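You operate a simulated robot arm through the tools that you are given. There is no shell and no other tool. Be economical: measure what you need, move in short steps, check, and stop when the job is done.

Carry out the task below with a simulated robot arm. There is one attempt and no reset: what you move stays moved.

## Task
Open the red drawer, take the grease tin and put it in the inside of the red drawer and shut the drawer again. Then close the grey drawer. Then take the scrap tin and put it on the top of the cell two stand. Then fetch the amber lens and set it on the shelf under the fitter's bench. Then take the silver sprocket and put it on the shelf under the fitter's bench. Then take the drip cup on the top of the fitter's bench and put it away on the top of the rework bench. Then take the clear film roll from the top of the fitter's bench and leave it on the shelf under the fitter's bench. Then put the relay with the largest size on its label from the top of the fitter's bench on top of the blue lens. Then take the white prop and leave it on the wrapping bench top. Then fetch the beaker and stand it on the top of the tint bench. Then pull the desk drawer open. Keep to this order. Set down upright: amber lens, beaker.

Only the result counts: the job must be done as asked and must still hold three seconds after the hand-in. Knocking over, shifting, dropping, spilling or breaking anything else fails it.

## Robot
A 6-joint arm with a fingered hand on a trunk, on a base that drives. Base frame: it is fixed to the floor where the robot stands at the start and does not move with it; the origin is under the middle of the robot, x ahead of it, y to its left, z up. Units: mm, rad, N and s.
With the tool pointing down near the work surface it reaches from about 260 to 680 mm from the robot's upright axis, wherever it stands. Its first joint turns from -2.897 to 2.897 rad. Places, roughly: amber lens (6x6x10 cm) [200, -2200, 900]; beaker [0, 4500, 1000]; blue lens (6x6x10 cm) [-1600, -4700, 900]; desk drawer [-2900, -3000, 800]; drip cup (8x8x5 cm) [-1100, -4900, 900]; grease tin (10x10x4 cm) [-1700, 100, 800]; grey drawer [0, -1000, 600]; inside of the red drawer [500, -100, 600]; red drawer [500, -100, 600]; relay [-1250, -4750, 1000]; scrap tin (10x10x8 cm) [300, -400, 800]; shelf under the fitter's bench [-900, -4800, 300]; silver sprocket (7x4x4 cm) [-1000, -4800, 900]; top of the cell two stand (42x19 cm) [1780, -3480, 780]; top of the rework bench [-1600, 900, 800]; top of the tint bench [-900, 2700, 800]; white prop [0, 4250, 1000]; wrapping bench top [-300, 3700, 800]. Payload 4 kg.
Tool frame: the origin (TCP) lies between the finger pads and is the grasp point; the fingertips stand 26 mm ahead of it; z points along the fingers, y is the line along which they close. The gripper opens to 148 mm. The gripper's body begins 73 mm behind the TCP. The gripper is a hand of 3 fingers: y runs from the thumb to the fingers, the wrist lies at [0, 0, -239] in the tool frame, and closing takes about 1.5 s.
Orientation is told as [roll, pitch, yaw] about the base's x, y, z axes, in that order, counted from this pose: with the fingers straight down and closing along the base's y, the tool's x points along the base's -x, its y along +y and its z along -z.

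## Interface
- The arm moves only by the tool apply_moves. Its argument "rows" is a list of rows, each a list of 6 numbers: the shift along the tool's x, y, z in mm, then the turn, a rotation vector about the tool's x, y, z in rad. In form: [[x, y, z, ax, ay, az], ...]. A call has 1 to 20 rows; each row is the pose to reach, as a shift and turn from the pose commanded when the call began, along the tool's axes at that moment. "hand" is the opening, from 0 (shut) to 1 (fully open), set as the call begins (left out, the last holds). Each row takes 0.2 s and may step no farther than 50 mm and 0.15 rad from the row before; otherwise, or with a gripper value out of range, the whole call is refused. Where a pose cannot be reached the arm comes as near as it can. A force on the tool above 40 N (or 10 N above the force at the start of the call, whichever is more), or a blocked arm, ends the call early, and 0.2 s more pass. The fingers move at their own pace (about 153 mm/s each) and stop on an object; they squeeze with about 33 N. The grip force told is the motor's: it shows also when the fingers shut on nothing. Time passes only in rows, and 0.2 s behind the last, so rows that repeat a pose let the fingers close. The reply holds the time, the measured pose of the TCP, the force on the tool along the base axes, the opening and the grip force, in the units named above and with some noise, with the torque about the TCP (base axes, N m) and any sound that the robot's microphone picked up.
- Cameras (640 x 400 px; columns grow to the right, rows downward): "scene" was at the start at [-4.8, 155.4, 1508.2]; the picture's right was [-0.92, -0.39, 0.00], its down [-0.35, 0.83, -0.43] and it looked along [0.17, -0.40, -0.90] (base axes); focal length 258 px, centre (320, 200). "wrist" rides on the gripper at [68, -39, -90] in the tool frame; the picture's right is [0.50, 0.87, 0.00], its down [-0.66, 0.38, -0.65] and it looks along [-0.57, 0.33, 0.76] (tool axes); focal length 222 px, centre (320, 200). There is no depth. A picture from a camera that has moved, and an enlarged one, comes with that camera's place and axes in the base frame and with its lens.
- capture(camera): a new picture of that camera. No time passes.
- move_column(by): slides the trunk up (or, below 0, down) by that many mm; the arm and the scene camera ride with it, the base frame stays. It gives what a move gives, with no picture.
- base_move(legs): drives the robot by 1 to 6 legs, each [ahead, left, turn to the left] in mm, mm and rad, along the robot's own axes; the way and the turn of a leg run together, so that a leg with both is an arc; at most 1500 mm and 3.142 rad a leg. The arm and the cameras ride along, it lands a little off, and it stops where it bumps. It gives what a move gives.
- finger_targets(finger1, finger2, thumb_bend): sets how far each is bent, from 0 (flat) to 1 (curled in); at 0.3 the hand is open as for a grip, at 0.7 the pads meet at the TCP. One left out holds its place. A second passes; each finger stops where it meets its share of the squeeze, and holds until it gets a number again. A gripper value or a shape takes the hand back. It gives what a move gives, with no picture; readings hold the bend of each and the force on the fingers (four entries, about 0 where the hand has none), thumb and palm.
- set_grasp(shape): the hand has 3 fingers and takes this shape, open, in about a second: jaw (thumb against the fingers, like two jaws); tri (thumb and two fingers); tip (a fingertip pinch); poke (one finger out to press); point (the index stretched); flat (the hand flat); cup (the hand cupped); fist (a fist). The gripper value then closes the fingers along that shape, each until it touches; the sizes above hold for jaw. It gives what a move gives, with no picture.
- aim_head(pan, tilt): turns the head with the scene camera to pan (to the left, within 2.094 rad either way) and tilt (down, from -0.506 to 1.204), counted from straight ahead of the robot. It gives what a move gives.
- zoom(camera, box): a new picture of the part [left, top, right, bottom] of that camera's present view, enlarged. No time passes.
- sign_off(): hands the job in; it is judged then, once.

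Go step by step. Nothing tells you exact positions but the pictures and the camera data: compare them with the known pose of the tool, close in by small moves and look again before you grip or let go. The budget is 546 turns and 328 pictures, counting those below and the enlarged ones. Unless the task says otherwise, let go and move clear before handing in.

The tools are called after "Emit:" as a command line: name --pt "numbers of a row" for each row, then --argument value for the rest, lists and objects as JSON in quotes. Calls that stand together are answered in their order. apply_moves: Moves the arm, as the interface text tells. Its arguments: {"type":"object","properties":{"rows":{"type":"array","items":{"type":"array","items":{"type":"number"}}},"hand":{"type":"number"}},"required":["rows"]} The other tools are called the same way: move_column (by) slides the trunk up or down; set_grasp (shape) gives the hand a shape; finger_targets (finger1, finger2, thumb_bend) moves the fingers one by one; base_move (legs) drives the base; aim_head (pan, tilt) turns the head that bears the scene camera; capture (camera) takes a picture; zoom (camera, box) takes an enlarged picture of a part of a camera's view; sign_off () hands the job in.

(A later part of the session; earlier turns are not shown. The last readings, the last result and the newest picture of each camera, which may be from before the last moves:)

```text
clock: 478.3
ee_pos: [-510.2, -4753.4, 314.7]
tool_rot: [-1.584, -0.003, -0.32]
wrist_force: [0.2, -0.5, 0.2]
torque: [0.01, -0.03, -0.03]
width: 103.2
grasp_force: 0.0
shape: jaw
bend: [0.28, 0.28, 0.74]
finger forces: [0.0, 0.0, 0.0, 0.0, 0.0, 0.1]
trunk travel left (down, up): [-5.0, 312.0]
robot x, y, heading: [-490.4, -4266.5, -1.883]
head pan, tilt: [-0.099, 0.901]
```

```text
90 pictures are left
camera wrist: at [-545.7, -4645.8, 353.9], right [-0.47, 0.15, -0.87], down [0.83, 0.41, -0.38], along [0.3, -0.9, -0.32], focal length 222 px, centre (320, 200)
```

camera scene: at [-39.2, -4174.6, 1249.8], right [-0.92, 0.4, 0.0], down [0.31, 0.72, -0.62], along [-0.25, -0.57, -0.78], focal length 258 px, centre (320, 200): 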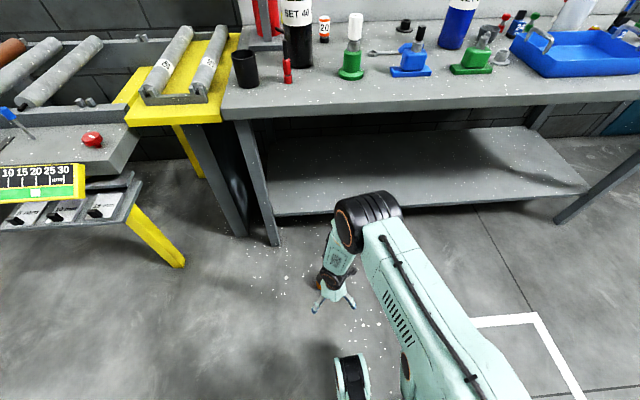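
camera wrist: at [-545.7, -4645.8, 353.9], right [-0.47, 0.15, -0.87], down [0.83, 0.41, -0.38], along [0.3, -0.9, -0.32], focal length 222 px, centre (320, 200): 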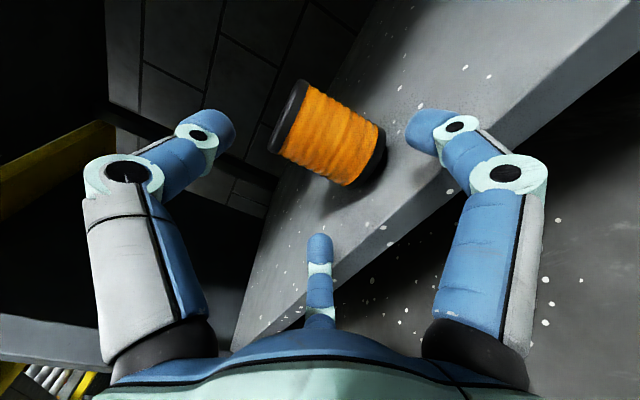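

The amber lens stands upright on the shelf. Back away straight, raise, and turn the hand down for the sprocket.

Emit:
base_move --legs '[[-400, 0, 0], [0, -480, 0]]'

Emit:
move_column --by 290

Emit:
apply_moves --pt "0 -45 0 0 0 0" --pt "0 -90 0 0 0 0" --pt "0 -135 0 0 0 0" --pt "0 -180 0 0 0 0" --pt "0 -225 0 0 0 0" --pt "0 -270 0 -0.143 0 0" --pt "0 -315 0 -0.286 0 0" --pt "0 -360 0 -0.428 0 0" --pt "0 -370 0 -0.571 0 0" --pt "0 -370 0 -0.714 0 0" --pt "0 -370 0 -0.857 0 0" --pt "0 -370 0 -1.0 0 0" --pt "0 -370 0 -1.143 0 0" --pt "0 -370 0 -1.285 0 0" --pt "0 -370 0 -1.428 0 0" --pt "0 -370 0 -1.585 0 0" --hand 0.8

Emit:
aim_head --pan -0.1 --tilt 0.8

Emit:
capture --camera "scene"

```text
clock: 483.3
ee_pos: [-847.5, -4221.4, 314.8]
tool_rot: [-1.58, -0.004, -0.316]
wrist_force: [0.1, 0.1, 0.5]
torque: [-0.03, 0.0, -0.01]
width: 103.1
grasp_force: 0.0
shape: jaw
bend: [0.28, 0.28, 0.74]
finger forces: [0.0, 0.1, 0.1, 0.0, 0.1, 0.0]
trunk travel left (down, up): [-5.0, 312.0]
robot x, y, heading: [-832.5, -3738.6, -1.884]
head pan, tilt: [-0.099, 0.901]
```

```text
clock: 486.2
ee_pos: [-846.1, -4220.5, 604.4]
tool_rot: [-1.582, -0.005, -0.317]
wrist_force: [-0.3, -0.5, -0.6]
torque: [-0.01, -0.01, 0.02]
width: 103.4
grasp_force: 0.0
shape: jaw
bend: [0.28, 0.28, 0.74]
finger forces: [0.0, 0.0, 0.1, 0.1, 0.0, 0.1]
trunk travel left (down, up): [-295.0, 22.0]
robot x, y, heading: [-829.7, -3736.7, -1.886]
head pan, tilt: [-0.099, 0.901]
```

```text
refused: row 16 steps farther than a row can; nothing moved
```

```text
clock: 486.9
ee_pos: [-846.6, -4220.3, 604.9]
tool_rot: [-1.581, -0.004, -0.318]
wrist_force: [0.3, -0.4, -0.4]
torque: [-0.02, -0.01, 0.0]
width: 103.2
grasp_force: 0.0
shape: jaw
bend: [0.28, 0.28, 0.74]
finger forces: [0.0, 0.0, 0.1, 0.0, 0.0, 0.0]
trunk travel left (down, up): [-295.0, 22.0]
robot x, y, heading: [-829.4, -3737.2, -1.885]
head pan, tilt: [-0.099, 0.799]
```

```text
89 pictures are left
camera scene: at [-656.7, -3845.0, 1553.2], right [-0.92, 0.4, 0.0], down [0.29, 0.66, -0.7], along [-0.28, -0.64, -0.72], focal length 258 px, centre (320, 200)
```

scene: 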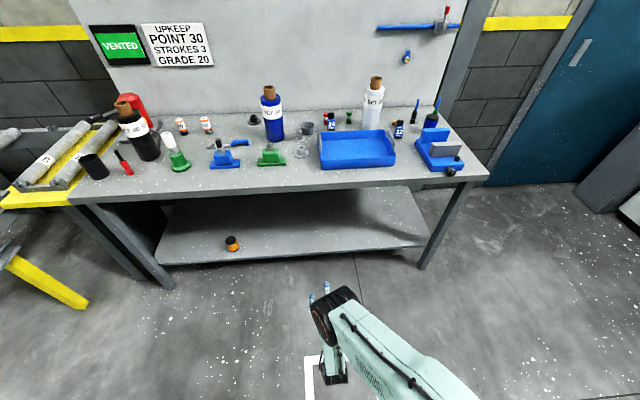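

Lens still standing. Redo the rotation with legal steps, and zoom on the bench objects.

Emit:
apply_moves --pt "0 -45 0 0 0 0" --pt "0 -90 0 0 0 0" --pt "0 -135 0 0 0 0" --pt "0 -180 0 0 0 0" --pt "0 -225 0 0 0 0" --pt "0 -270 0 -0.143 0 0" --pt "0 -315 0 -0.286 0 0" --pt "0 -360 0 -0.428 0 0" --pt "0 -370 0 -0.571 0 0" --pt "0 -370 0 -0.714 0 0" --pt "0 -370 0 -0.857 0 0" --pt "0 -370 0 -1.0 0 0" --pt "0 -370 0 -1.143 0 0" --pt "0 -370 0 -1.285 0 0" --pt "0 -370 0 -1.428 0 0" --pt "0 -370 0 -1.571 0 0" --hand 0.8

Emit:
zoom --camera "scene" --box '[240, 80, 480, 230]'

```text
clock: 490.3
ee_pos: [-847.3, -4218.5, 974.3]
tool_rot: [-0.005, -0.004, -0.318]
wrist_force: [-0.8, 0.2, 0.9]
torque: [0.02, 0.0, 0.03]
width: 118.2
grasp_force: 0.0
shape: jaw
bend: [0.25, 0.25, 0.48]
finger forces: [0.0, 0.0, 0.0, 0.1, 0.0, 0.0]
trunk travel left (down, up): [-295.0, 22.0]
robot x, y, heading: [-831.0, -3733.5, -1.879]
head pan, tilt: [-0.099, 0.799]
```

```text
2.67 times, centred on (360, 155) of scene
camera zoom: at [-657.0, -3845.9, 1553.3], right [-0.92, 0.4, 0.0], down [0.29, 0.66, -0.7], along [-0.28, -0.64, -0.72], focal length 689 px, centre (213, 320)
```

zoom: 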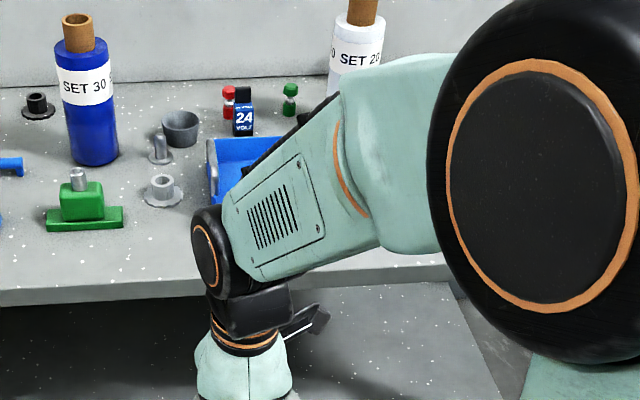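

Sprocket (gear with hub) at about (-976, -4792). Drive up so it is about 90 mm beyond the hand.

Emit:
base_move --legs '[[0, 51, 0], [490, 0, 0]]'

Emit:
capture --camera "wrist"

Emit:
zoom --camera "scene" --box '[220, 60, 460, 210]'

```text
clock: 493.8
ee_pos: [-942.5, -4709.6, 974.1]
tool_rot: [-0.011, -0.003, -0.305]
wrist_force: [-0.2, -0.3, 0.3]
torque: [-0.03, 0.02, 0.01]
width: 118.4
grasp_force: 0.1
shape: jaw
bend: [0.25, 0.25, 0.48]
finger forces: [0.1, 0.0, 0.0, 0.1, 0.0, 0.0]
trunk travel left (down, up): [-295.0, 22.0]
robot x, y, heading: [-932.4, -4229.6, -1.872]
head pan, tilt: [-0.099, 0.799]
```

```text
87 pictures are left
camera wrist: at [-1018.6, -4726.0, 1065.9], right [-0.22, 0.98, -0.01], down [0.74, 0.17, 0.65], along [0.64, 0.14, -0.76], focal length 222 px, centre (320, 200)
```

wrist: 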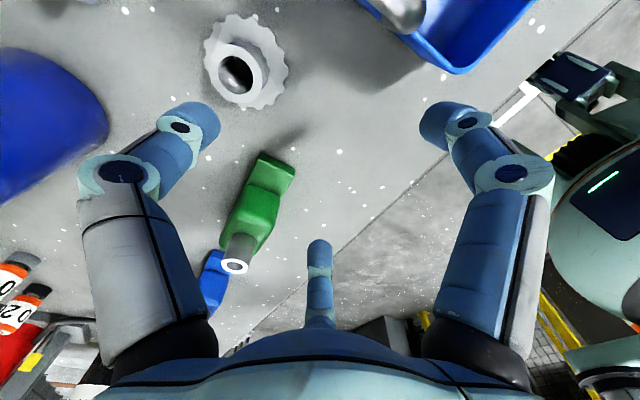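

```text
2.67 times, centred on (340, 135) of scene
camera zoom: at [-758.4, -4334.7, 1553.2], right [-0.92, 0.39, 0.0], down [0.28, 0.66, -0.7], along [-0.27, -0.64, -0.72], focal length 689 px, centre (267, 373)
```

zoom: 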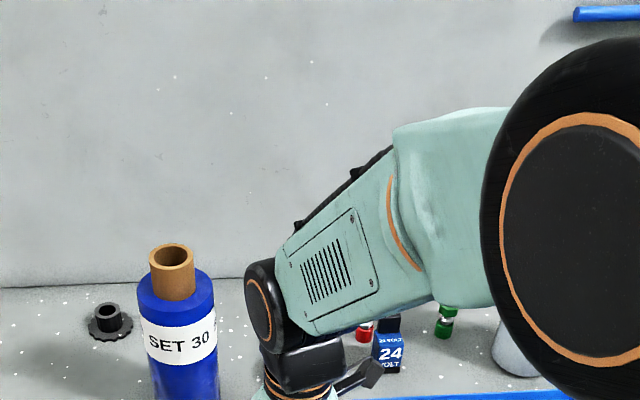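

Sprocket fixed at (-971, -4779). Move over it, narrow the hand, and descend to grip the hub.

Emit:
apply_moves --pt "3 -37 0 0.011 0 0" --pt "6 -75 10 0.011 0 0" --pt "6 -75 45 0.011 0 0" --hand 0.5

Emit:
capture --camera "wrist"

```text
clock: 494.6
ee_pos: [-972.5, -4779.9, 931.0]
tool_rot: [-0.021, -0.003, -0.305]
wrist_force: [0.9, -1.2, 0.2]
torque: [-0.03, -0.02, -0.01]
width: 74.8
grasp_force: 0.1
shape: jaw
bend: [0.36, 0.36, 0.7]
finger forces: [0.1, 0.1, 0.0, 0.0, 0.0, 0.1]
trunk travel left (down, up): [-295.0, 22.0]
robot x, y, heading: [-936.2, -4225.5, -1.867]
head pan, tilt: [-0.099, 0.799]
```

```text
85 pictures are left
camera wrist: at [-1047.1, -4795.4, 1022.1], right [-0.22, 0.98, -0.02], down [0.74, 0.18, 0.65], along [0.64, 0.13, -0.76], focal length 222 px, centre (320, 200)
```

wrist: 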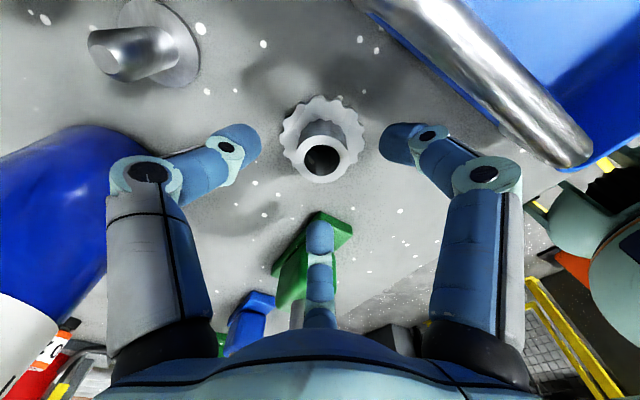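

Centred over the hub. Descend and close.

Emit:
apply_moves --pt "0 0 20 -0.021 0 0" --pt "0 0 40 -0.021 0 0" --pt "0 0 47 -0.021 0 0"

Emit:
apply_moves --pt "0 0 0 0 0 0" --pt "0 0 0 0 0 0" --pt "0 0 0 0 0 0" --pt "0 0 0 0 0 0" --pt "0 0 0 0 0 0" --hand 0

Emit:
apply_moves --pt "0 0 -30 0 0 0" --pt "0 0 -75 0 0 0" --pt "0 0 -110 0 0 0"

Emit:
capture --camera "wrist"

```text
clock: 495.4
ee_pos: [-971.0, -4780.4, 882.3]
tool_rot: [-0.001, -0.003, -0.306]
wrist_force: [-0.6, 0.0, 0.1]
torque: [0.01, -0.01, 0.01]
width: 74.7
grasp_force: 0.1
shape: jaw
bend: [0.36, 0.36, 0.7]
finger forces: [0.1, 0.0, 0.0, 0.1, 0.0, 0.0]
trunk travel left (down, up): [-295.0, 22.0]
robot x, y, heading: [-933.6, -4227.7, -1.868]
head pan, tilt: [-0.099, 0.799]
```

```text
clock: 496.6
ee_pos: [-972.6, -4781.4, 881.6]
tool_rot: [0.001, -0.003, -0.304]
wrist_force: [-0.1, 0.9, 0.3]
torque: [0.02, 0.02, -0.04]
width: 25.8
grasp_force: 33.2
shape: jaw
bend: [0.78, 0.75, 0.69]
finger forces: [24.0, 27.4, 0.0, 0.1, 26.7, 0.0]
trunk travel left (down, up): [-295.0, 22.0]
robot x, y, heading: [-935.6, -4226.1, -1.87]
head pan, tilt: [-0.099, 0.799]
```

```text
clock: 497.4
ee_pos: [-970.7, -4780.1, 991.9]
tool_rot: [0.001, -0.003, -0.301]
wrist_force: [-0.3, -0.2, -1.5]
torque: [-0.03, -0.03, 0.0]
width: 25.9
grasp_force: 32.7
shape: jaw
bend: [0.78, 0.75, 0.69]
finger forces: [24.1, 27.3, 0.0, 0.0, 26.7, 0.1]
trunk travel left (down, up): [-295.0, 22.0]
robot x, y, heading: [-933.9, -4228.4, -1.872]
head pan, tilt: [-0.099, 0.799]
```

```text
84 pictures are left
camera wrist: at [-1045.9, -4797.6, 1083.0], right [-0.22, 0.98, 0.0], down [0.74, 0.17, 0.66], along [0.64, 0.14, -0.75], focal length 222 px, centre (320, 200)
```

wrist: 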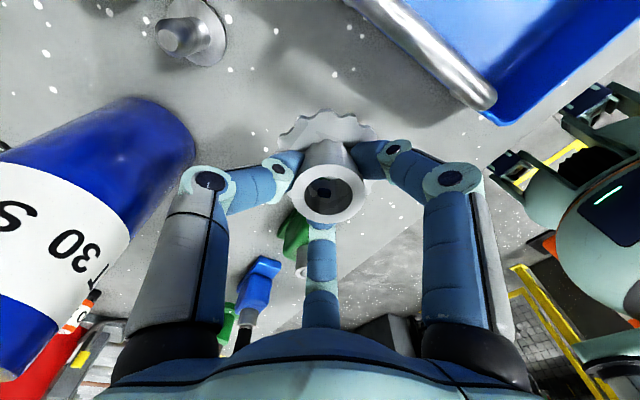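

Sprocket held by its hub. Back off, lower, and tilt the hand 0.5 rad for the shelf.

Emit:
base_move --legs '[[-330, 0, 0]]'

Emit:
move_column --by -290

Emit:
apply_moves --pt "0 -8 42 0.07 0 0" --pt "0 -16 84 0.14 0 0" --pt "0 -25 126 0.21 0 0" --pt "0 -33 168 0.28 0 0" --pt "0 -42 210 0.35 0 0" --pt "0 -50 252 0.42 0 0" --pt "0 -60 294 0.5 0 0"

```text
clock: 499.5
ee_pos: [-878.1, -4470.0, 990.9]
tool_rot: [-0.001, -0.003, -0.311]
wrist_force: [0.2, 0.4, -1.2]
torque: [-0.01, 0.0, 0.02]
width: 25.9
grasp_force: 33.3
shape: jaw
bend: [0.78, 0.75, 0.69]
finger forces: [24.2, 27.5, 0.0, 0.0, 26.7, 0.0]
trunk travel left (down, up): [-295.0, 22.0]
robot x, y, heading: [-836.1, -3918.4, -1.873]
head pan, tilt: [-0.099, 0.799]
```

```text
clock: 502.4
ee_pos: [-877.4, -4469.9, 699.9]
tool_rot: [0.0, -0.004, -0.31]
wrist_force: [-0.2, -0.4, -1.4]
torque: [-0.01, 0.0, 0.0]
width: 25.7
grasp_force: 32.8
shape: jaw
bend: [0.78, 0.75, 0.69]
finger forces: [24.1, 27.2, 0.1, 0.2, 26.6, 0.0]
trunk travel left (down, up): [-5.0, 312.0]
robot x, y, heading: [-836.3, -3914.7, -1.874]
head pan, tilt: [-0.099, 0.799]
```

```text
clock: 504.1
ee_pos: [-895.0, -4525.4, 406.8]
tool_rot: [-0.5, -0.004, -0.316]
wrist_force: [0.6, 0.0, -1.6]
torque: [-0.02, -0.02, 0.0]
width: 25.4
grasp_force: 32.8
shape: jaw
bend: [0.78, 0.75, 0.69]
finger forces: [24.7, 26.7, 0.0, 0.0, 26.7, 0.0]
trunk travel left (down, up): [-5.0, 312.0]
robot x, y, heading: [-840.2, -3919.6, -1.874]
head pan, tilt: [-0.099, 0.799]
```

Emit:
apply_moves --pt "0 14 26 0 0 0" --pt "0 29 53 0 0 0"

Emit:
base_move --legs '[[188, 0, 0]]'

Emit:
capture --camera "wrist"

```text
clock: 504.6
ee_pos: [-895.7, -4528.7, 346.5]
tool_rot: [-0.502, -0.003, -0.31]
wrist_force: [-0.3, -0.3, -1.3]
torque: [0.03, 0.02, 0.02]
width: 25.4
grasp_force: 33.3
shape: jaw
bend: [0.78, 0.75, 0.69]
finger forces: [24.6, 26.6, 0.0, 0.1, 26.5, 0.1]
trunk travel left (down, up): [-5.0, 312.0]
robot x, y, heading: [-841.3, -3916.1, -1.87]
head pan, tilt: [-0.099, 0.799]
```

```text
clock: 506.2
ee_pos: [-950.7, -4708.7, 345.9]
tool_rot: [-0.5, -0.004, -0.31]
wrist_force: [-0.3, 0.3, -2.4]
torque: [0.01, -0.03, 0.02]
width: 25.4
grasp_force: 32.4
shape: jaw
bend: [0.78, 0.75, 0.69]
finger forces: [24.6, 26.7, 0.0, 0.0, 26.5, 0.0]
trunk travel left (down, up): [-5.0, 312.0]
robot x, y, heading: [-894.8, -4099.4, -1.869]
head pan, tilt: [-0.099, 0.799]
```

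```text
83 pictures are left
camera wrist: at [-1012.7, -4680.4, 446.1], right [-0.24, 0.88, -0.42], down [0.82, 0.42, 0.39], along [0.52, -0.25, -0.82], focal length 222 px, centre (320, 200)
```

wrist: 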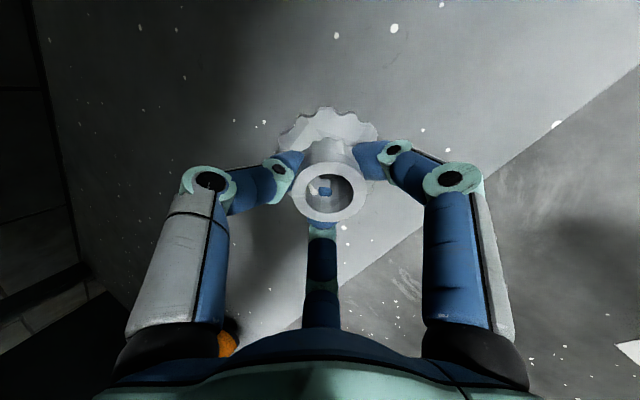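

Gear is well over the shelf. Lower to contact and release.

Emit:
apply_moves --pt "0 10 18 0 0 0" --pt "0 17 31 0 0 0" --pt "0 20 37 0 0 0" --pt "0 23 42 0 0 0" --pt "0 26 48 0 0 0" --pt "0 29 53 0 0 0"

Emit:
capture --camera "wrist"

```text
clock: 507.6
ee_pos: [-949.7, -4710.8, 287.6]
tool_rot: [-0.504, -0.003, -0.309]
wrist_force: [5.0, 0.5, 13.1]
torque: [0.34, 0.31, -0.13]
width: 24.6
grasp_force: 33.7
shape: jaw
bend: [0.79, 0.76, 0.7]
finger forces: [34.6, 25.9, 0.0, 0.0, 33.1, 0.1]
trunk travel left (down, up): [-5.0, 312.0]
robot x, y, heading: [-896.3, -4100.6, -1.877]
head pan, tilt: [-0.099, 0.799]
```

```text
82 pictures are left
camera wrist: at [-1012.6, -4681.0, 387.5], right [-0.24, 0.87, -0.42], down [0.82, 0.42, 0.39], along [0.52, -0.25, -0.82], focal length 222 px, centre (320, 200)
```

wrist: 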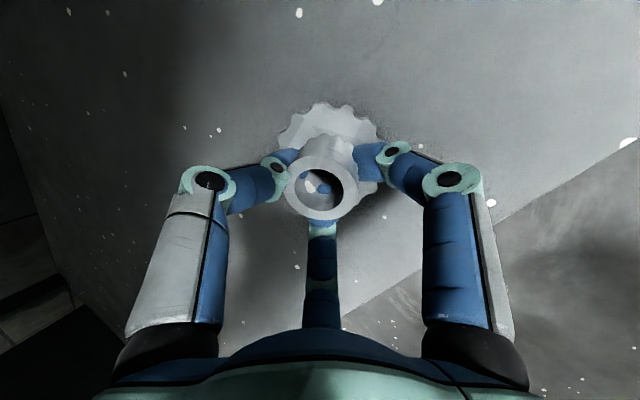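

Emit:
apply_moves --pt "0 0 0 0 0 0" --pt "0 0 0 0 0 0" --pt "0 0 0 0 0 0" --pt "0 0 -20 0 0 0" --pt "0 0 -50 0 0 0" --pt "0 0 -80 0 0 0" --hand 0.55

Emit:
capture --camera "wrist"

```text
clock: 509.0
ee_pos: [-940.5, -4673.4, 356.5]
tool_rot: [-0.498, -0.004, -0.309]
wrist_force: [-0.4, -0.7, -0.6]
torque: [0.02, 0.01, -0.04]
width: 80.6
grasp_force: 0.1
shape: jaw
bend: [0.34, 0.34, 0.7]
finger forces: [0.0, 0.0, 0.0, 0.0, 0.0, 0.0]
trunk travel left (down, up): [-5.0, 312.0]
robot x, y, heading: [-897.3, -4101.7, -1.869]
head pan, tilt: [-0.099, 0.799]
```

```text
81 pictures are left
camera wrist: at [-1001.7, -4644.1, 455.5], right [-0.24, 0.88, -0.42], down [0.82, 0.42, 0.39], along [0.52, -0.25, -0.82], focal length 222 px, centre (320, 200)
```

wrist: 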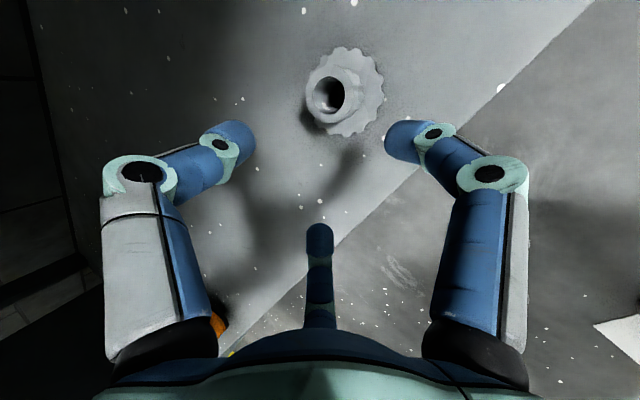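

Sprocket lies on the shelf. Next the drip cup at about (-1068, -4935), deep on the bench. Back off, raise, straighten and turn the hand so the fingers avoid its neighbours.

Emit:
base_move --legs '[[-300, 0, 0]]'

Emit:
move_column --by 290

Emit:
apply_moves --pt "0 -21 -40 0 0 0" --pt "0 -42 -80 0 0 0" --pt "0 -63 -120 0 0 0" --pt "0 -84 -160 0 0 0" --pt "0 -105 -200 0 0 0" --pt "0 -126 -240 0 0 0" --pt "0 -147 -280 -0.1 0 0" --pt "0 -168 -312 -0.2 0 0" --pt "0 -168 -312 -0.3 0 0" --pt "0 -168 -312 -0.4 0 0" --pt "0 -168 -312 -0.5 0 0" --hand 0.85

Emit:
apply_moves --pt "0 0 0 0 0 0.13" --pt "0 0 0 0 0 0.26" --pt "0 0 0 0 0 0.39" --pt "0 0 0 0 0 0.52" --pt "0 0 0 0 0 0.65" --pt "0 0 0 0 0 0.785"

```text
clock: 511.0
ee_pos: [-850.0, -4390.6, 355.4]
tool_rot: [-0.499, -0.004, -0.306]
wrist_force: [0.0, -0.7, -0.3]
torque: [0.03, 0.01, -0.01]
width: 80.8
grasp_force: 0.0
shape: jaw
bend: [0.34, 0.34, 0.7]
finger forces: [0.0, 0.0, 0.1, 0.0, 0.1, 0.0]
trunk travel left (down, up): [-5.0, 312.0]
robot x, y, heading: [-805.4, -3818.3, -1.875]
head pan, tilt: [-0.099, 0.799]
```

```text
clock: 514.0
ee_pos: [-849.4, -4390.8, 645.2]
tool_rot: [-0.501, -0.003, -0.305]
wrist_force: [-1.1, 0.1, -0.1]
torque: [-0.03, -0.02, 0.02]
width: 81.0
grasp_force: 0.0
shape: jaw
bend: [0.34, 0.34, 0.7]
finger forces: [0.1, 0.1, 0.0, 0.0, 0.0, 0.0]
trunk travel left (down, up): [-295.0, 22.0]
robot x, y, heading: [-809.7, -3817.6, -1.867]
head pan, tilt: [-0.099, 0.799]
```

```text
clock: 516.4
ee_pos: [-849.8, -4390.3, 1000.5]
tool_rot: [0.001, -0.004, -0.305]
wrist_force: [-0.1, 0.3, -0.3]
torque: [-0.01, 0.0, -0.01]
width: 125.5
grasp_force: 0.0
shape: jaw
bend: [0.25, 0.25, 0.4]
finger forces: [0.1, 0.0, 0.0, 0.0, 0.0, 0.0]
trunk travel left (down, up): [-295.0, 22.0]
robot x, y, heading: [-808.5, -3817.7, -1.866]
head pan, tilt: [-0.099, 0.799]
```

```text
clock: 517.8
ee_pos: [-849.6, -4388.8, 1000.0]
tool_rot: [0.002, -0.002, -1.092]
wrist_force: [-0.6, -0.1, -0.2]
torque: [-0.03, 0.01, -0.01]
width: 125.4
grasp_force: 0.1
shape: jaw
bend: [0.25, 0.25, 0.4]
finger forces: [0.0, 0.0, 0.0, 0.0, 0.0, 0.0]
trunk travel left (down, up): [-295.0, 22.0]
robot x, y, heading: [-810.0, -3815.0, -1.87]
head pan, tilt: [-0.099, 0.799]
```

Emit:
base_move --legs '[[0, 24, 0], [475, 0, 0]]'

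Emit:
capture --camera "wrist"

Emit:
capture --camera "scene"

```text
clock: 521.0
ee_pos: [-973.9, -4849.2, 999.2]
tool_rot: [0.002, -0.001, -1.097]
wrist_force: [0.2, -1.0, -0.2]
torque: [0.0, 0.03, 0.01]
width: 125.8
grasp_force: 0.0
shape: jaw
bend: [0.25, 0.25, 0.4]
finger forces: [0.0, 0.0, 0.0, 0.1, 0.0, 0.1]
trunk travel left (down, up): [-295.0, 22.0]
robot x, y, heading: [-928.9, -4277.8, -1.876]
head pan, tilt: [-0.099, 0.799]
```

```text
80 pictures are left
camera wrist: at [-1038.4, -4808.0, 1092.0], right [0.54, 0.84, 0.0], down [0.63, -0.41, 0.66], along [0.55, -0.36, -0.75], focal length 222 px, centre (320, 200)
```

wrist: 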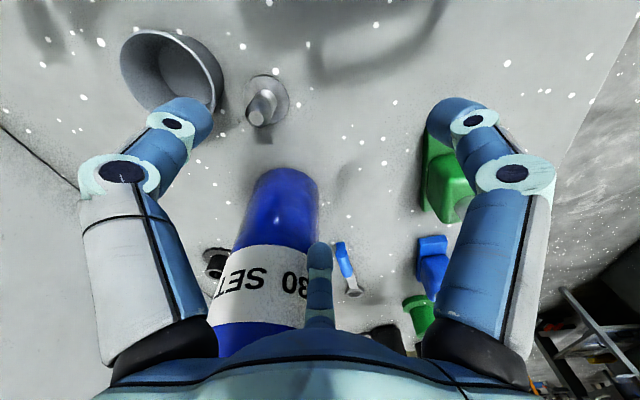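

```text
79 pictures are left
camera scene: at [-750.6, -4386.3, 1553.2], right [-0.92, 0.4, 0.0], down [0.28, 0.66, -0.7], along [-0.28, -0.64, -0.72], focal length 258 px, centre (320, 200)
```

scene: 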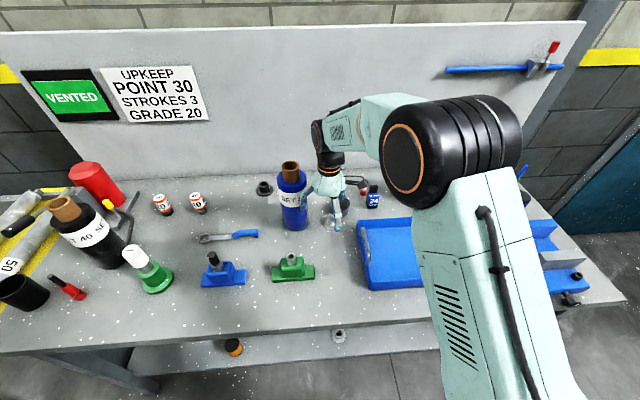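

The SET 30 roll is close to the hand's left; the cup is right-forward at (-1068, -4928). Move right first, then forward over the cup.

Emit:
apply_moves --pt "26 -27 0 0 0 0" --pt "52 -53 0 0 0 0" --pt "26 -75 0 0 0 0" --pt "0 -97 0 0 0 0" --pt "-27 -120 0 0 0 0" --pt "-27 -120 45 0 0 0"

Emit:
capture --camera "wrist"

```text
clock: 522.4
ee_pos: [-1068.2, -4927.3, 956.0]
tool_rot: [0.003, -0.002, -1.097]
wrist_force: [0.5, 0.3, -1.1]
torque: [0.04, 0.01, 0.01]
width: 125.8
grasp_force: 0.0
shape: jaw
bend: [0.25, 0.25, 0.4]
finger forces: [0.0, 0.0, 0.1, 0.0, 0.0, 0.1]
trunk travel left (down, up): [-295.0, 22.0]
robot x, y, heading: [-924.9, -4279.8, -1.879]
head pan, tilt: [-0.099, 0.799]
```

```text
78 pictures are left
camera wrist: at [-1133.4, -4884.7, 1048.4], right [0.54, 0.84, 0.0], down [0.63, -0.41, 0.66], along [0.55, -0.35, -0.75], focal length 222 px, centre (320, 200)
```

wrist: 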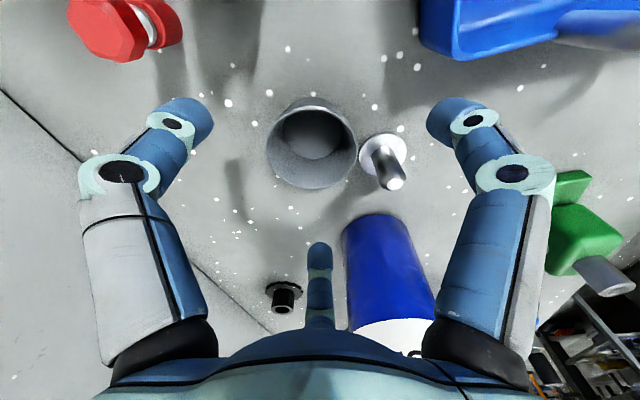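

Cup nearly centred. Small correction, descend and close.

Emit:
apply_moves --pt "0 -7 30 0 0 0" --pt "0 -7 60 0 0 0" --pt "0 -7 80 0 0 0"

Emit:
apply_moves --pt "0 0 0 0 0 0" --pt "0 0 0 0 0 0" --pt "0 0 0 0 0 0" --pt "0 0 0 0 0 0" --pt "0 0 0 0 0 0" --pt "0 0 0 0 0 0" --hand 0

Emit:
apply_moves --pt "0 0 -30 0 0 0" --pt "0 0 -75 0 0 0" --pt "0 0 -120 0 0 0"

Emit:
capture --camera "wrist"

```text
clock: 523.2
ee_pos: [-1072.9, -4933.0, 875.4]
tool_rot: [0.002, -0.004, -1.097]
wrist_force: [0.0, -0.2, 3.9]
torque: [0.27, -0.01, 0.01]
width: 125.9
grasp_force: 0.1
shape: jaw
bend: [0.24, 0.25, 0.4]
finger forces: [4.2, 0.1, 0.0, 0.1, 0.2, 0.0]
trunk travel left (down, up): [-295.0, 22.0]
robot x, y, heading: [-927.8, -4278.4, -1.877]
head pan, tilt: [-0.099, 0.799]
```

```text
clock: 524.2
ee_pos: [-1085.6, -4936.2, 878.0]
tool_rot: [-0.013, -0.01, -1.104]
wrist_force: [-25.1, -13.8, 4.7]
torque: [-0.17, 0.37, 0.0]
width: 6.8
grasp_force: 32.9
shape: jaw
bend: [0.81, 0.81, 0.65]
finger forces: [0.3, 0.2, 0.0, 0.0, 64.5, 0.0]
trunk travel left (down, up): [-295.0, 22.0]
robot x, y, heading: [-926.8, -4282.4, -1.881]
head pan, tilt: [-0.099, 0.799]
stopped in row 4: the force on the tool passed its limit (the readings are from after the stop); the commanded pose is now the measured one
```

```text
clock: 525.0
ee_pos: [-1078.2, -4931.9, 996.7]
tool_rot: [-0.004, -0.005, -1.099]
wrist_force: [-1.0, 0.4, -0.7]
torque: [-0.03, -0.01, -0.01]
width: 4.3
grasp_force: 33.0
shape: jaw
bend: [0.82, 0.81, 0.77]
finger forces: [0.0, 0.0, 0.0, 0.1, 0.0, 0.0]
trunk travel left (down, up): [-295.0, 22.0]
robot x, y, heading: [-930.1, -4278.7, -1.878]
head pan, tilt: [-0.099, 0.799]
```

```text
77 pictures are left
camera wrist: at [-1142.9, -4890.7, 1088.1], right [0.55, 0.84, -0.01], down [0.64, -0.41, 0.66], along [0.55, -0.36, -0.75], focal length 222 px, centre (320, 200)
```

wrist: 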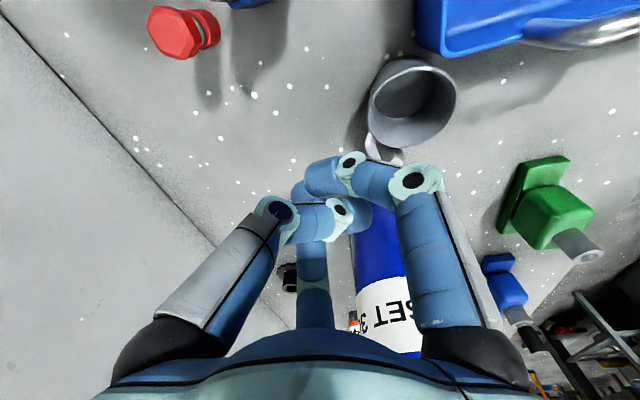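

The grip slipped and the cup moved. Look at the state.

Emit:
zoom --camera "wrist" --box '[320, 30, 500, 142]'

Emit:
apply_moves --pt "30 0 -20 0 0 0" --pt "60 0 -30 0 0 0" --hand 0.6

Emit:
zoom --camera "scene" --box '[280, 150, 420, 237]'

```text
3.56 times, centred on (410, 86) of wrist
camera zoom: at [-1142.9, -4890.7, 1088.1], right [0.55, 0.84, -0.01], down [0.64, -0.41, 0.66], along [0.55, -0.36, -0.75], focal length 790 px, centre (0, 605)
```

zoom: 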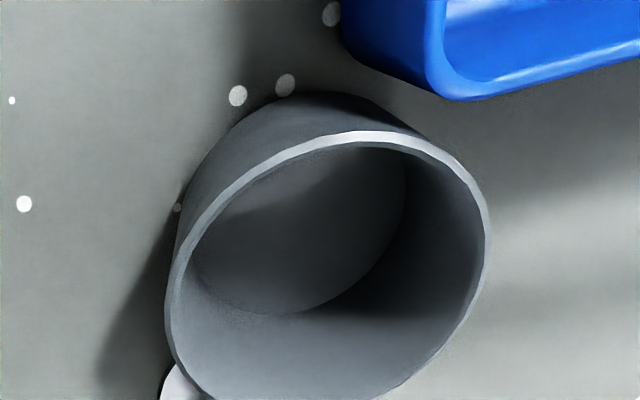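

```text
clock: 525.6
ee_pos: [-1105.6, -4878.2, 1026.1]
tool_rot: [-0.005, -0.008, -1.102]
wrist_force: [0.1, 0.0, 0.1]
torque: [-0.01, 0.02, -0.01]
width: 88.3
grasp_force: 0.1
shape: jaw
bend: [0.32, 0.32, 0.7]
finger forces: [0.1, 0.0, 0.1, 0.1, 0.0, 0.1]
trunk travel left (down, up): [-295.0, 22.0]
robot x, y, heading: [-926.4, -4276.0, -1.883]
head pan, tilt: [-0.099, 0.799]
```

```text
4.57 times, centred on (350, 194) of scene
camera zoom: at [-751.7, -4386.2, 1553.3], right [-0.92, 0.4, 0.0], down [0.28, 0.66, -0.7], along [-0.28, -0.64, -0.72], focal length 1182 px, centre (183, 230)
```

zoom: 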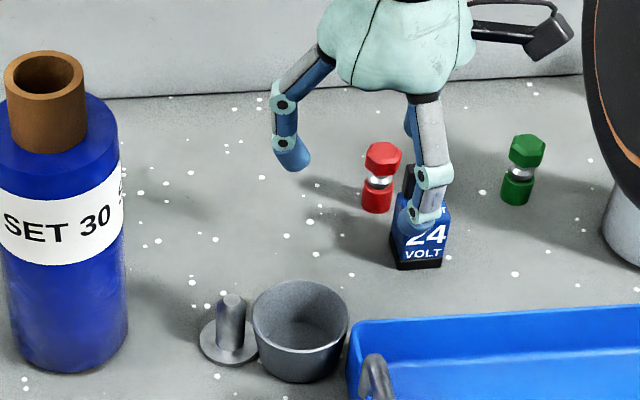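

The cup still stands upright, 65 mm nearer, close to the pin and tray. I'll pinch its far wall instead: thumb inside, two fingers outside. Rotate the hand (fingers forward).

Emit:
apply_moves --pt "0 0 0 0 0 0.1385" --pt "0 0 0 0 0 0.277" --pt "0 0 0 0 0 0.4155" --pt "0 0 0 0 0 0.554" --pt "0 0 0 0 0 0.6925" --pt "0 0 0 0 0 0.831" --pt "0 0 0 0 0 0.9695" --pt "0 0 0 0 0 1.108" --pt "0 0 0 0 0 1.2465" --pt "0 0 0 0 0 1.385" --pt "0 0 0 0 0 1.5235" --pt "0 0 0 0 0 1.662" --pt "0 0 0 0 0 1.8" --pt "0 0 0 0 0 1.939" --pt "0 0 0 0 0 2.078" --pt "0 0 0 0 0 2.216" --pt "0 0 0 0 0 2.35" --hand 0.65

Emit:
capture --camera "wrist"

```text
clock: 529.2
ee_pos: [-1105.1, -4879.7, 1025.9]
tool_rot: [0.01, 0.001, 2.83]
wrist_force: [0.1, -0.5, 0.0]
torque: [0.01, -0.01, 0.0]
width: 95.8
grasp_force: 0.0
shape: jaw
bend: [0.3, 0.3, 0.7]
finger forces: [0.1, 0.1, 0.0, 0.0, 0.1, 0.1]
trunk travel left (down, up): [-295.0, 22.0]
robot x, y, heading: [-927.9, -4278.2, -1.878]
head pan, tilt: [-0.099, 0.799]
```

```text
74 pictures are left
camera wrist: at [-1028.5, -4863.0, 1118.6], right [0.21, -0.98, 0.01], down [-0.74, -0.15, 0.66], along [-0.64, -0.14, -0.75], focal length 222 px, centre (320, 200)
```

wrist: 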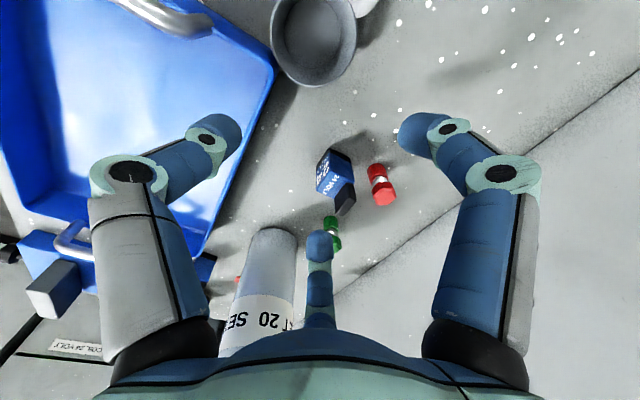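

Emit:
apply_moves --pt "24 2 20 0 0 0" --pt "48 3 50 0 0 0" --pt "48 3 90 0 0 0" --hand 0.45

Emit:
capture --camera "wrist"

```text
clock: 530.0
ee_pos: [-1061.0, -4897.8, 934.4]
tool_rot: [0.009, -0.001, 2.831]
wrist_force: [0.4, -0.4, 0.1]
torque: [0.03, -0.02, 0.0]
width: 67.0
grasp_force: 0.0
shape: jaw
bend: [0.39, 0.39, 0.7]
finger forces: [0.1, 0.0, 0.0, 0.1, 0.0, 0.0]
trunk travel left (down, up): [-295.0, 22.0]
robot x, y, heading: [-928.5, -4280.5, -1.873]
head pan, tilt: [-0.099, 0.799]
```

```text
73 pictures are left
camera wrist: at [-983.0, -4881.3, 1026.9], right [0.21, -0.98, 0.01], down [-0.74, -0.15, 0.66], along [-0.64, -0.14, -0.75], focal length 222 px, centre (320, 200)
```

wrist: 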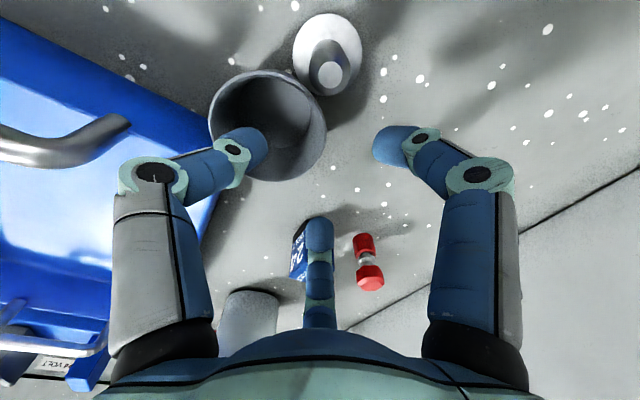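

Emit:
apply_moves --pt "0 -4 20 0 0 0" --pt "0 -4 40 0 0 0" --pt "0 -4 49 0 0 0"

Emit:
apply_moves --pt "0 0 0 0 0 0" --pt "0 0 0 0 0 0" --pt "0 0 0 0 0 0" --pt "0 0 0 0 0 0" --pt "0 0 0 0 0 0" --hand 0

Emit:
capture --camera "wrist"

```text
clock: 530.5
ee_pos: [-1059.9, -4896.2, 919.1]
tool_rot: [0.022, 0.001, 2.83]
wrist_force: [0.0, 3.9, 28.5]
torque: [1.36, -0.4, 0.03]
width: 69.7
grasp_force: 0.1
shape: jaw
bend: [0.39, 0.39, 0.7]
finger forces: [0.1, 0.1, 0.1, 0.0, 29.1, 0.0]
trunk travel left (down, up): [-295.0, 22.0]
robot x, y, heading: [-932.7, -4279.6, -1.878]
head pan, tilt: [-0.099, 0.799]
stopped in row 2: the force on the tool passed its limit (the readings are from after the stop); the commanded pose is now the measured one
```

```text
clock: 531.7
ee_pos: [-1059.4, -4895.6, 911.1]
tool_rot: [0.015, 0.001, 2.831]
wrist_force: [1.5, -0.8, 0.1]
torque: [-0.01, -0.01, 0.0]
width: 13.3
grasp_force: 33.0
shape: jaw
bend: [0.7, 0.7, 0.75]
finger forces: [0.0, 0.1, 0.0, 0.0, 0.0, 0.1]
trunk travel left (down, up): [-295.0, 22.0]
robot x, y, heading: [-925.5, -4280.2, -1.879]
head pan, tilt: [-0.099, 0.799]
```

```text
72 pictures are left
camera wrist: at [-982.9, -4878.6, 1004.0], right [0.21, -0.98, 0.01], down [-0.74, -0.15, 0.66], along [-0.64, -0.15, -0.75], focal length 222 px, centre (320, 200)
```

wrist: 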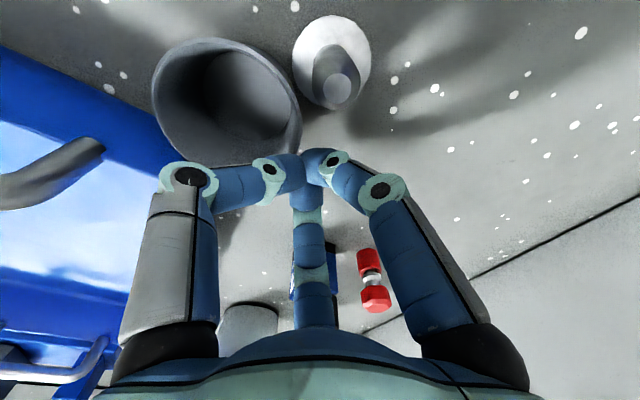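

The thumb landed on the rim. Raise and re-assess the layout from the scene camera.

Emit:
apply_moves --pt "0 0 -40 0 0 0" --pt "0 0 -85 0 0 0" --pt "-40 0 -100 0 0 0" --pt "-80 0 -100 0 0 0" --hand 0.5

Emit:
zoom --camera "scene" --box '[280, 160, 420, 247]'

```text
clock: 532.7
ee_pos: [-1138.1, -4869.7, 1012.9]
tool_rot: [0.018, 0.004, 2.832]
wrist_force: [-0.7, -0.5, -0.6]
torque: [-0.01, -0.02, -0.01]
width: 73.6
grasp_force: 0.1
shape: jaw
bend: [0.36, 0.36, 0.7]
finger forces: [0.0, 0.0, 0.1, 0.1, 0.1, 0.1]
trunk travel left (down, up): [-295.0, 22.0]
robot x, y, heading: [-929.2, -4276.5, -1.88]
head pan, tilt: [-0.099, 0.799]
```

```text
4.57 times, centred on (350, 204) of scene
camera zoom: at [-752.2, -4386.6, 1553.4], right [-0.92, 0.4, 0.0], down [0.29, 0.66, -0.7], along [-0.28, -0.64, -0.72], focal length 1182 px, centre (183, 184)
```

zoom: 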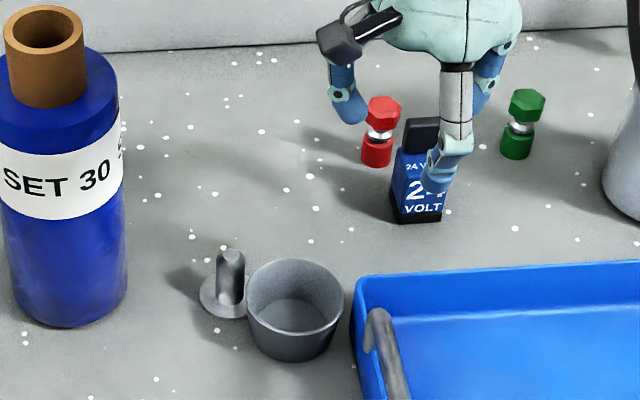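

The cup stands between pin and tray. A three-finger outside grip fits if the fingers sit at -30°, 90° and -150°. Turn 30° and move above it to verify.

Emit:
apply_moves --pt "31 -19 0 0 0 -0.131" --pt "62 -37 0 0 0 -0.262" --pt "92 -56 20 0 0 -0.393" --pt "92 -56 53 -0.018 0 -0.524" --hand 0.55

Emit:
capture --camera "wrist"

```text
clock: 533.7
ee_pos: [-1030.2, -4845.8, 958.4]
tool_rot: [0.031, -0.012, -2.925]
wrist_force: [0.0, -1.0, -0.6]
torque: [0.02, -0.03, -0.05]
width: 80.9
grasp_force: 0.1
shape: jaw
bend: [0.34, 0.34, 0.7]
finger forces: [0.0, 0.0, 0.1, 0.0, 0.0, 0.0]
trunk travel left (down, up): [-295.0, 22.0]
robot x, y, heading: [-926.2, -4279.5, -1.877]
head pan, tilt: [-0.099, 0.799]
```

```text
70 pictures are left
camera wrist: at [-971.5, -4791.0, 1048.3], right [0.67, -0.74, 0.02], down [-0.56, -0.49, 0.67], along [-0.49, -0.47, -0.74], focal length 222 px, centre (320, 200)
```

wrist: 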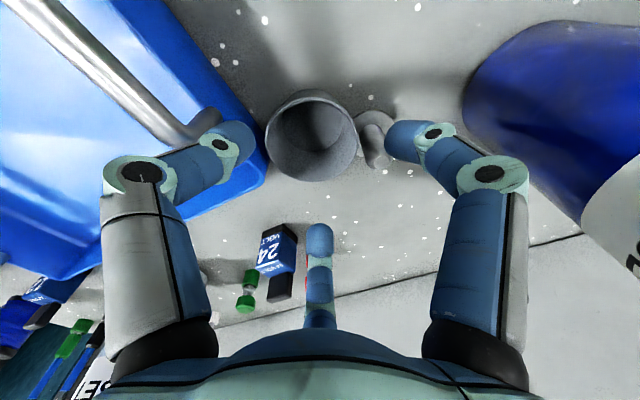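

Too tight there. I'll first drag the cup from inside with closed fingers to the free spot where the sprocket was.

Emit:
apply_moves --pt "0 -4 0 0.031 0.012 0" --pt "0 -9 0 0.031 0.012 0" --pt "0 -9 0 0.031 0.012 0" --pt "0 -9 0 0.031 0.012 0" --pt "0 -9 15 0.031 0.012 0" --pt "0 -9 30 0.031 0.012 0" --hand 0

Emit:
capture --camera "wrist"

```text
clock: 535.1
ee_pos: [-1034.2, -4838.3, 928.2]
tool_rot: [0.002, 0.001, -2.927]
wrist_force: [0.1, 0.1, 0.5]
torque: [0.01, 0.01, 0.01]
width: 0.0
grasp_force: 33.0
shape: jaw
bend: [0.7, 0.7, 0.7]
finger forces: [0.1, 0.1, 0.0, 0.0, 0.1, 0.0]
trunk travel left (down, up): [-295.0, 22.0]
robot x, y, heading: [-927.7, -4279.1, -1.877]
head pan, tilt: [-0.099, 0.799]
```

```text
69 pictures are left
camera wrist: at [-976.0, -4786.3, 1020.1], right [0.67, -0.74, 0.0], down [-0.56, -0.51, 0.65], along [-0.48, -0.44, -0.76], focal length 222 px, centre (320, 200)
```

wrist: 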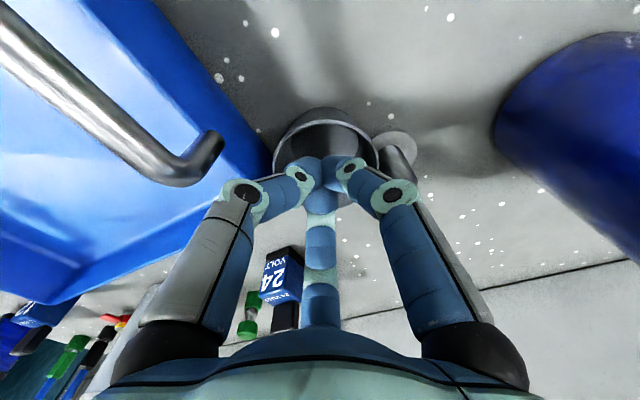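

Emit:
apply_moves --pt "0 0 8 0 0 0" --pt "0 0 14 0 0 0" --pt "14 -8 14 0 0 0" --pt "28 -16 14 0 0 0" --pt "42 -24 14 0 0 0" --pt "56 -32 14 0 0 0" --pt "70 -40 14 0 0 0" --pt "84 -48 14 0 0 0" --pt "95 -55 14 0 0 0"

Emit:
apply_moves --pt "-10 6 0 0 0 0" --pt "-15 9 -30 0 0 0" --pt "-15 9 -70 0 0 0" --hand 0.6

Emit:
capture --camera "wrist"

```text
clock: 535.9
ee_pos: [-1023.2, -4832.2, 921.0]
tool_rot: [0.019, -0.008, -2.929]
wrist_force: [-2.2, 0.2, 19.4]
torque: [0.04, 0.09, 0.0]
width: 0.0
grasp_force: 33.3
shape: jaw
bend: [0.7, 0.7, 0.7]
finger forces: [0.0, 0.0, 0.0, 0.0, 0.1, 0.0]
trunk travel left (down, up): [-295.0, 22.0]
robot x, y, heading: [-928.1, -4277.2, -1.881]
head pan, tilt: [-0.099, 0.799]
stopped in row 4: the force on the tool passed its limit (the readings are from after the stop); the commanded pose is now the measured one
```

```text
clock: 536.7
ee_pos: [-1037.3, -4843.2, 987.5]
tool_rot: [0.01, -0.006, -2.927]
wrist_force: [0.4, -0.5, 0.0]
torque: [-0.02, -0.01, -0.01]
width: 88.6
grasp_force: 0.2
shape: jaw
bend: [0.32, 0.32, 0.7]
finger forces: [0.0, 0.1, 0.0, 0.1, 0.0, 0.0]
trunk travel left (down, up): [-295.0, 22.0]
robot x, y, heading: [-927.6, -4275.8, -1.883]
head pan, tilt: [-0.099, 0.799]
```

```text
68 pictures are left
camera wrist: at [-978.7, -4790.3, 1079.1], right [0.67, -0.74, 0.01], down [-0.56, -0.5, 0.66], along [-0.49, -0.45, -0.75], focal length 222 px, centre (320, 200)
```

wrist: 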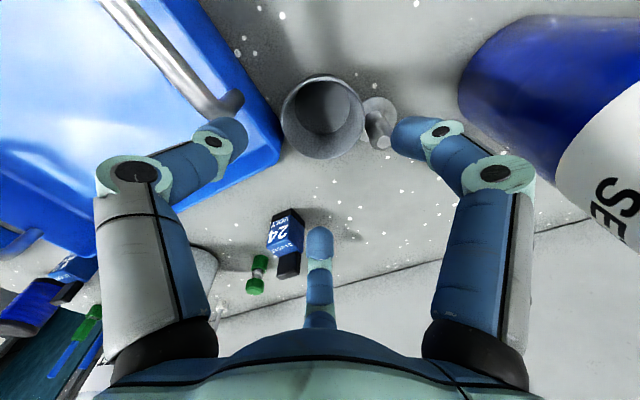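

The taper jams. Push the cup from its far side instead, toward me and left, with closed fingers.

Emit:
apply_moves --pt "-24 16 0 0.01 0.006 0" --pt "-48 33 0 0.01 0.006 0" --pt "-48 33 0 0.01 0.006 0" --pt "-48 33 0 0.01 0.006 0" --pt "-48 33 40 0.01 0.006 0" --pt "-48 33 80 0.01 0.006 0" --pt "-48 33 100 0.01 0.006 0" --hand 0

Emit:
apply_moves --pt "14 -8 0 0 0 0" --pt "28 -16 0 0 0 0" --pt "42 -24 0 0 0 0" --pt "56 -32 0 0 0 0" --pt "69 -40 0 0 0 0"

Emit:
apply_moves --pt "-15 9 0 0 0 0" --pt "-15 9 -45 0 0 0" --pt "-15 9 -90 0 0 0" --hand 0.55

Emit:
capture --camera "wrist"

```text
clock: 538.3
ee_pos: [-1075.7, -4886.2, 887.7]
tool_rot: [0.003, 0.003, -2.929]
wrist_force: [-0.3, -0.1, -0.4]
torque: [-0.01, 0.0, 0.02]
width: 0.1
grasp_force: 33.4
shape: jaw
bend: [0.7, 0.7, 0.7]
finger forces: [0.0, 0.1, 0.0, 0.1, 0.0, 0.0]
trunk travel left (down, up): [-295.0, 22.0]
robot x, y, heading: [-927.2, -4276.6, -1.881]
head pan, tilt: [-0.099, 0.799]
```

```text
clock: 539.5
ee_pos: [-1015.6, -4832.2, 885.7]
tool_rot: [0.004, -0.001, -2.928]
wrist_force: [0.4, 0.5, 0.5]
torque: [-0.02, 0.01, 0.02]
width: 0.0
grasp_force: 33.0
shape: jaw
bend: [0.7, 0.7, 0.7]
finger forces: [0.1, 0.0, 0.1, 0.0, 0.1, 0.1]
trunk travel left (down, up): [-295.0, 22.0]
robot x, y, heading: [-928.2, -4280.4, -1.88]
head pan, tilt: [-0.099, 0.799]
```

```text
clock: 540.3
ee_pos: [-1031.3, -4844.3, 979.5]
tool_rot: [0.003, 0.001, -2.927]
wrist_force: [0.5, 0.2, -0.2]
torque: [-0.03, 0.04, 0.0]
width: 81.1
grasp_force: 0.0
shape: jaw
bend: [0.34, 0.34, 0.7]
finger forces: [0.1, 0.0, 0.0, 0.0, 0.0, 0.0]
trunk travel left (down, up): [-295.0, 22.0]
robot x, y, heading: [-923.8, -4278.0, -1.879]
head pan, tilt: [-0.099, 0.799]
```

```text
67 pictures are left
camera wrist: at [-973.6, -4792.5, 1071.9], right [0.67, -0.74, 0.0], down [-0.56, -0.51, 0.65], along [-0.48, -0.44, -0.76], focal length 222 px, centre (320, 200)
```

wrist: 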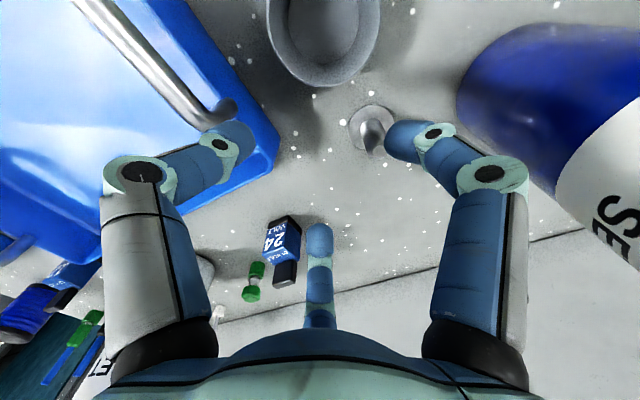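

The cup is now in free space. Move over it and check centring.

Emit:
apply_moves --pt "29 -16 0 0 0 0" --pt "58 -31 0 0 0 0" --pt "58 -31 35 0 0 0"

Emit:
capture --camera "wrist"

```text
clock: 541.1
ee_pos: [-980.6, -4803.4, 943.3]
tool_rot: [-0.001, 0.001, -2.929]
wrist_force: [0.6, -0.4, 0.1]
torque: [0.01, 0.02, 0.0]
width: 81.0
grasp_force: 0.0
shape: jaw
bend: [0.34, 0.34, 0.7]
finger forces: [0.1, 0.0, 0.0, 0.0, 0.0, 0.0]
trunk travel left (down, up): [-295.0, 22.0]
robot x, y, heading: [-929.1, -4275.4, -1.881]
head pan, tilt: [-0.099, 0.799]
```

```text
66 pictures are left
camera wrist: at [-922.1, -4750.4, 1035.9], right [0.67, -0.74, 0.0], down [-0.56, -0.51, 0.65], along [-0.48, -0.44, -0.76], focal length 222 px, centre (320, 200)
```

wrist: 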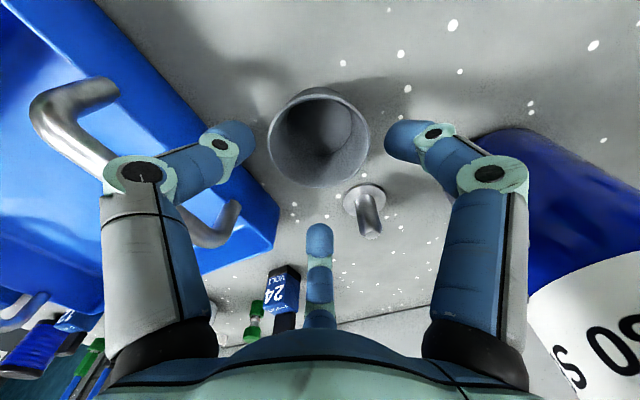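

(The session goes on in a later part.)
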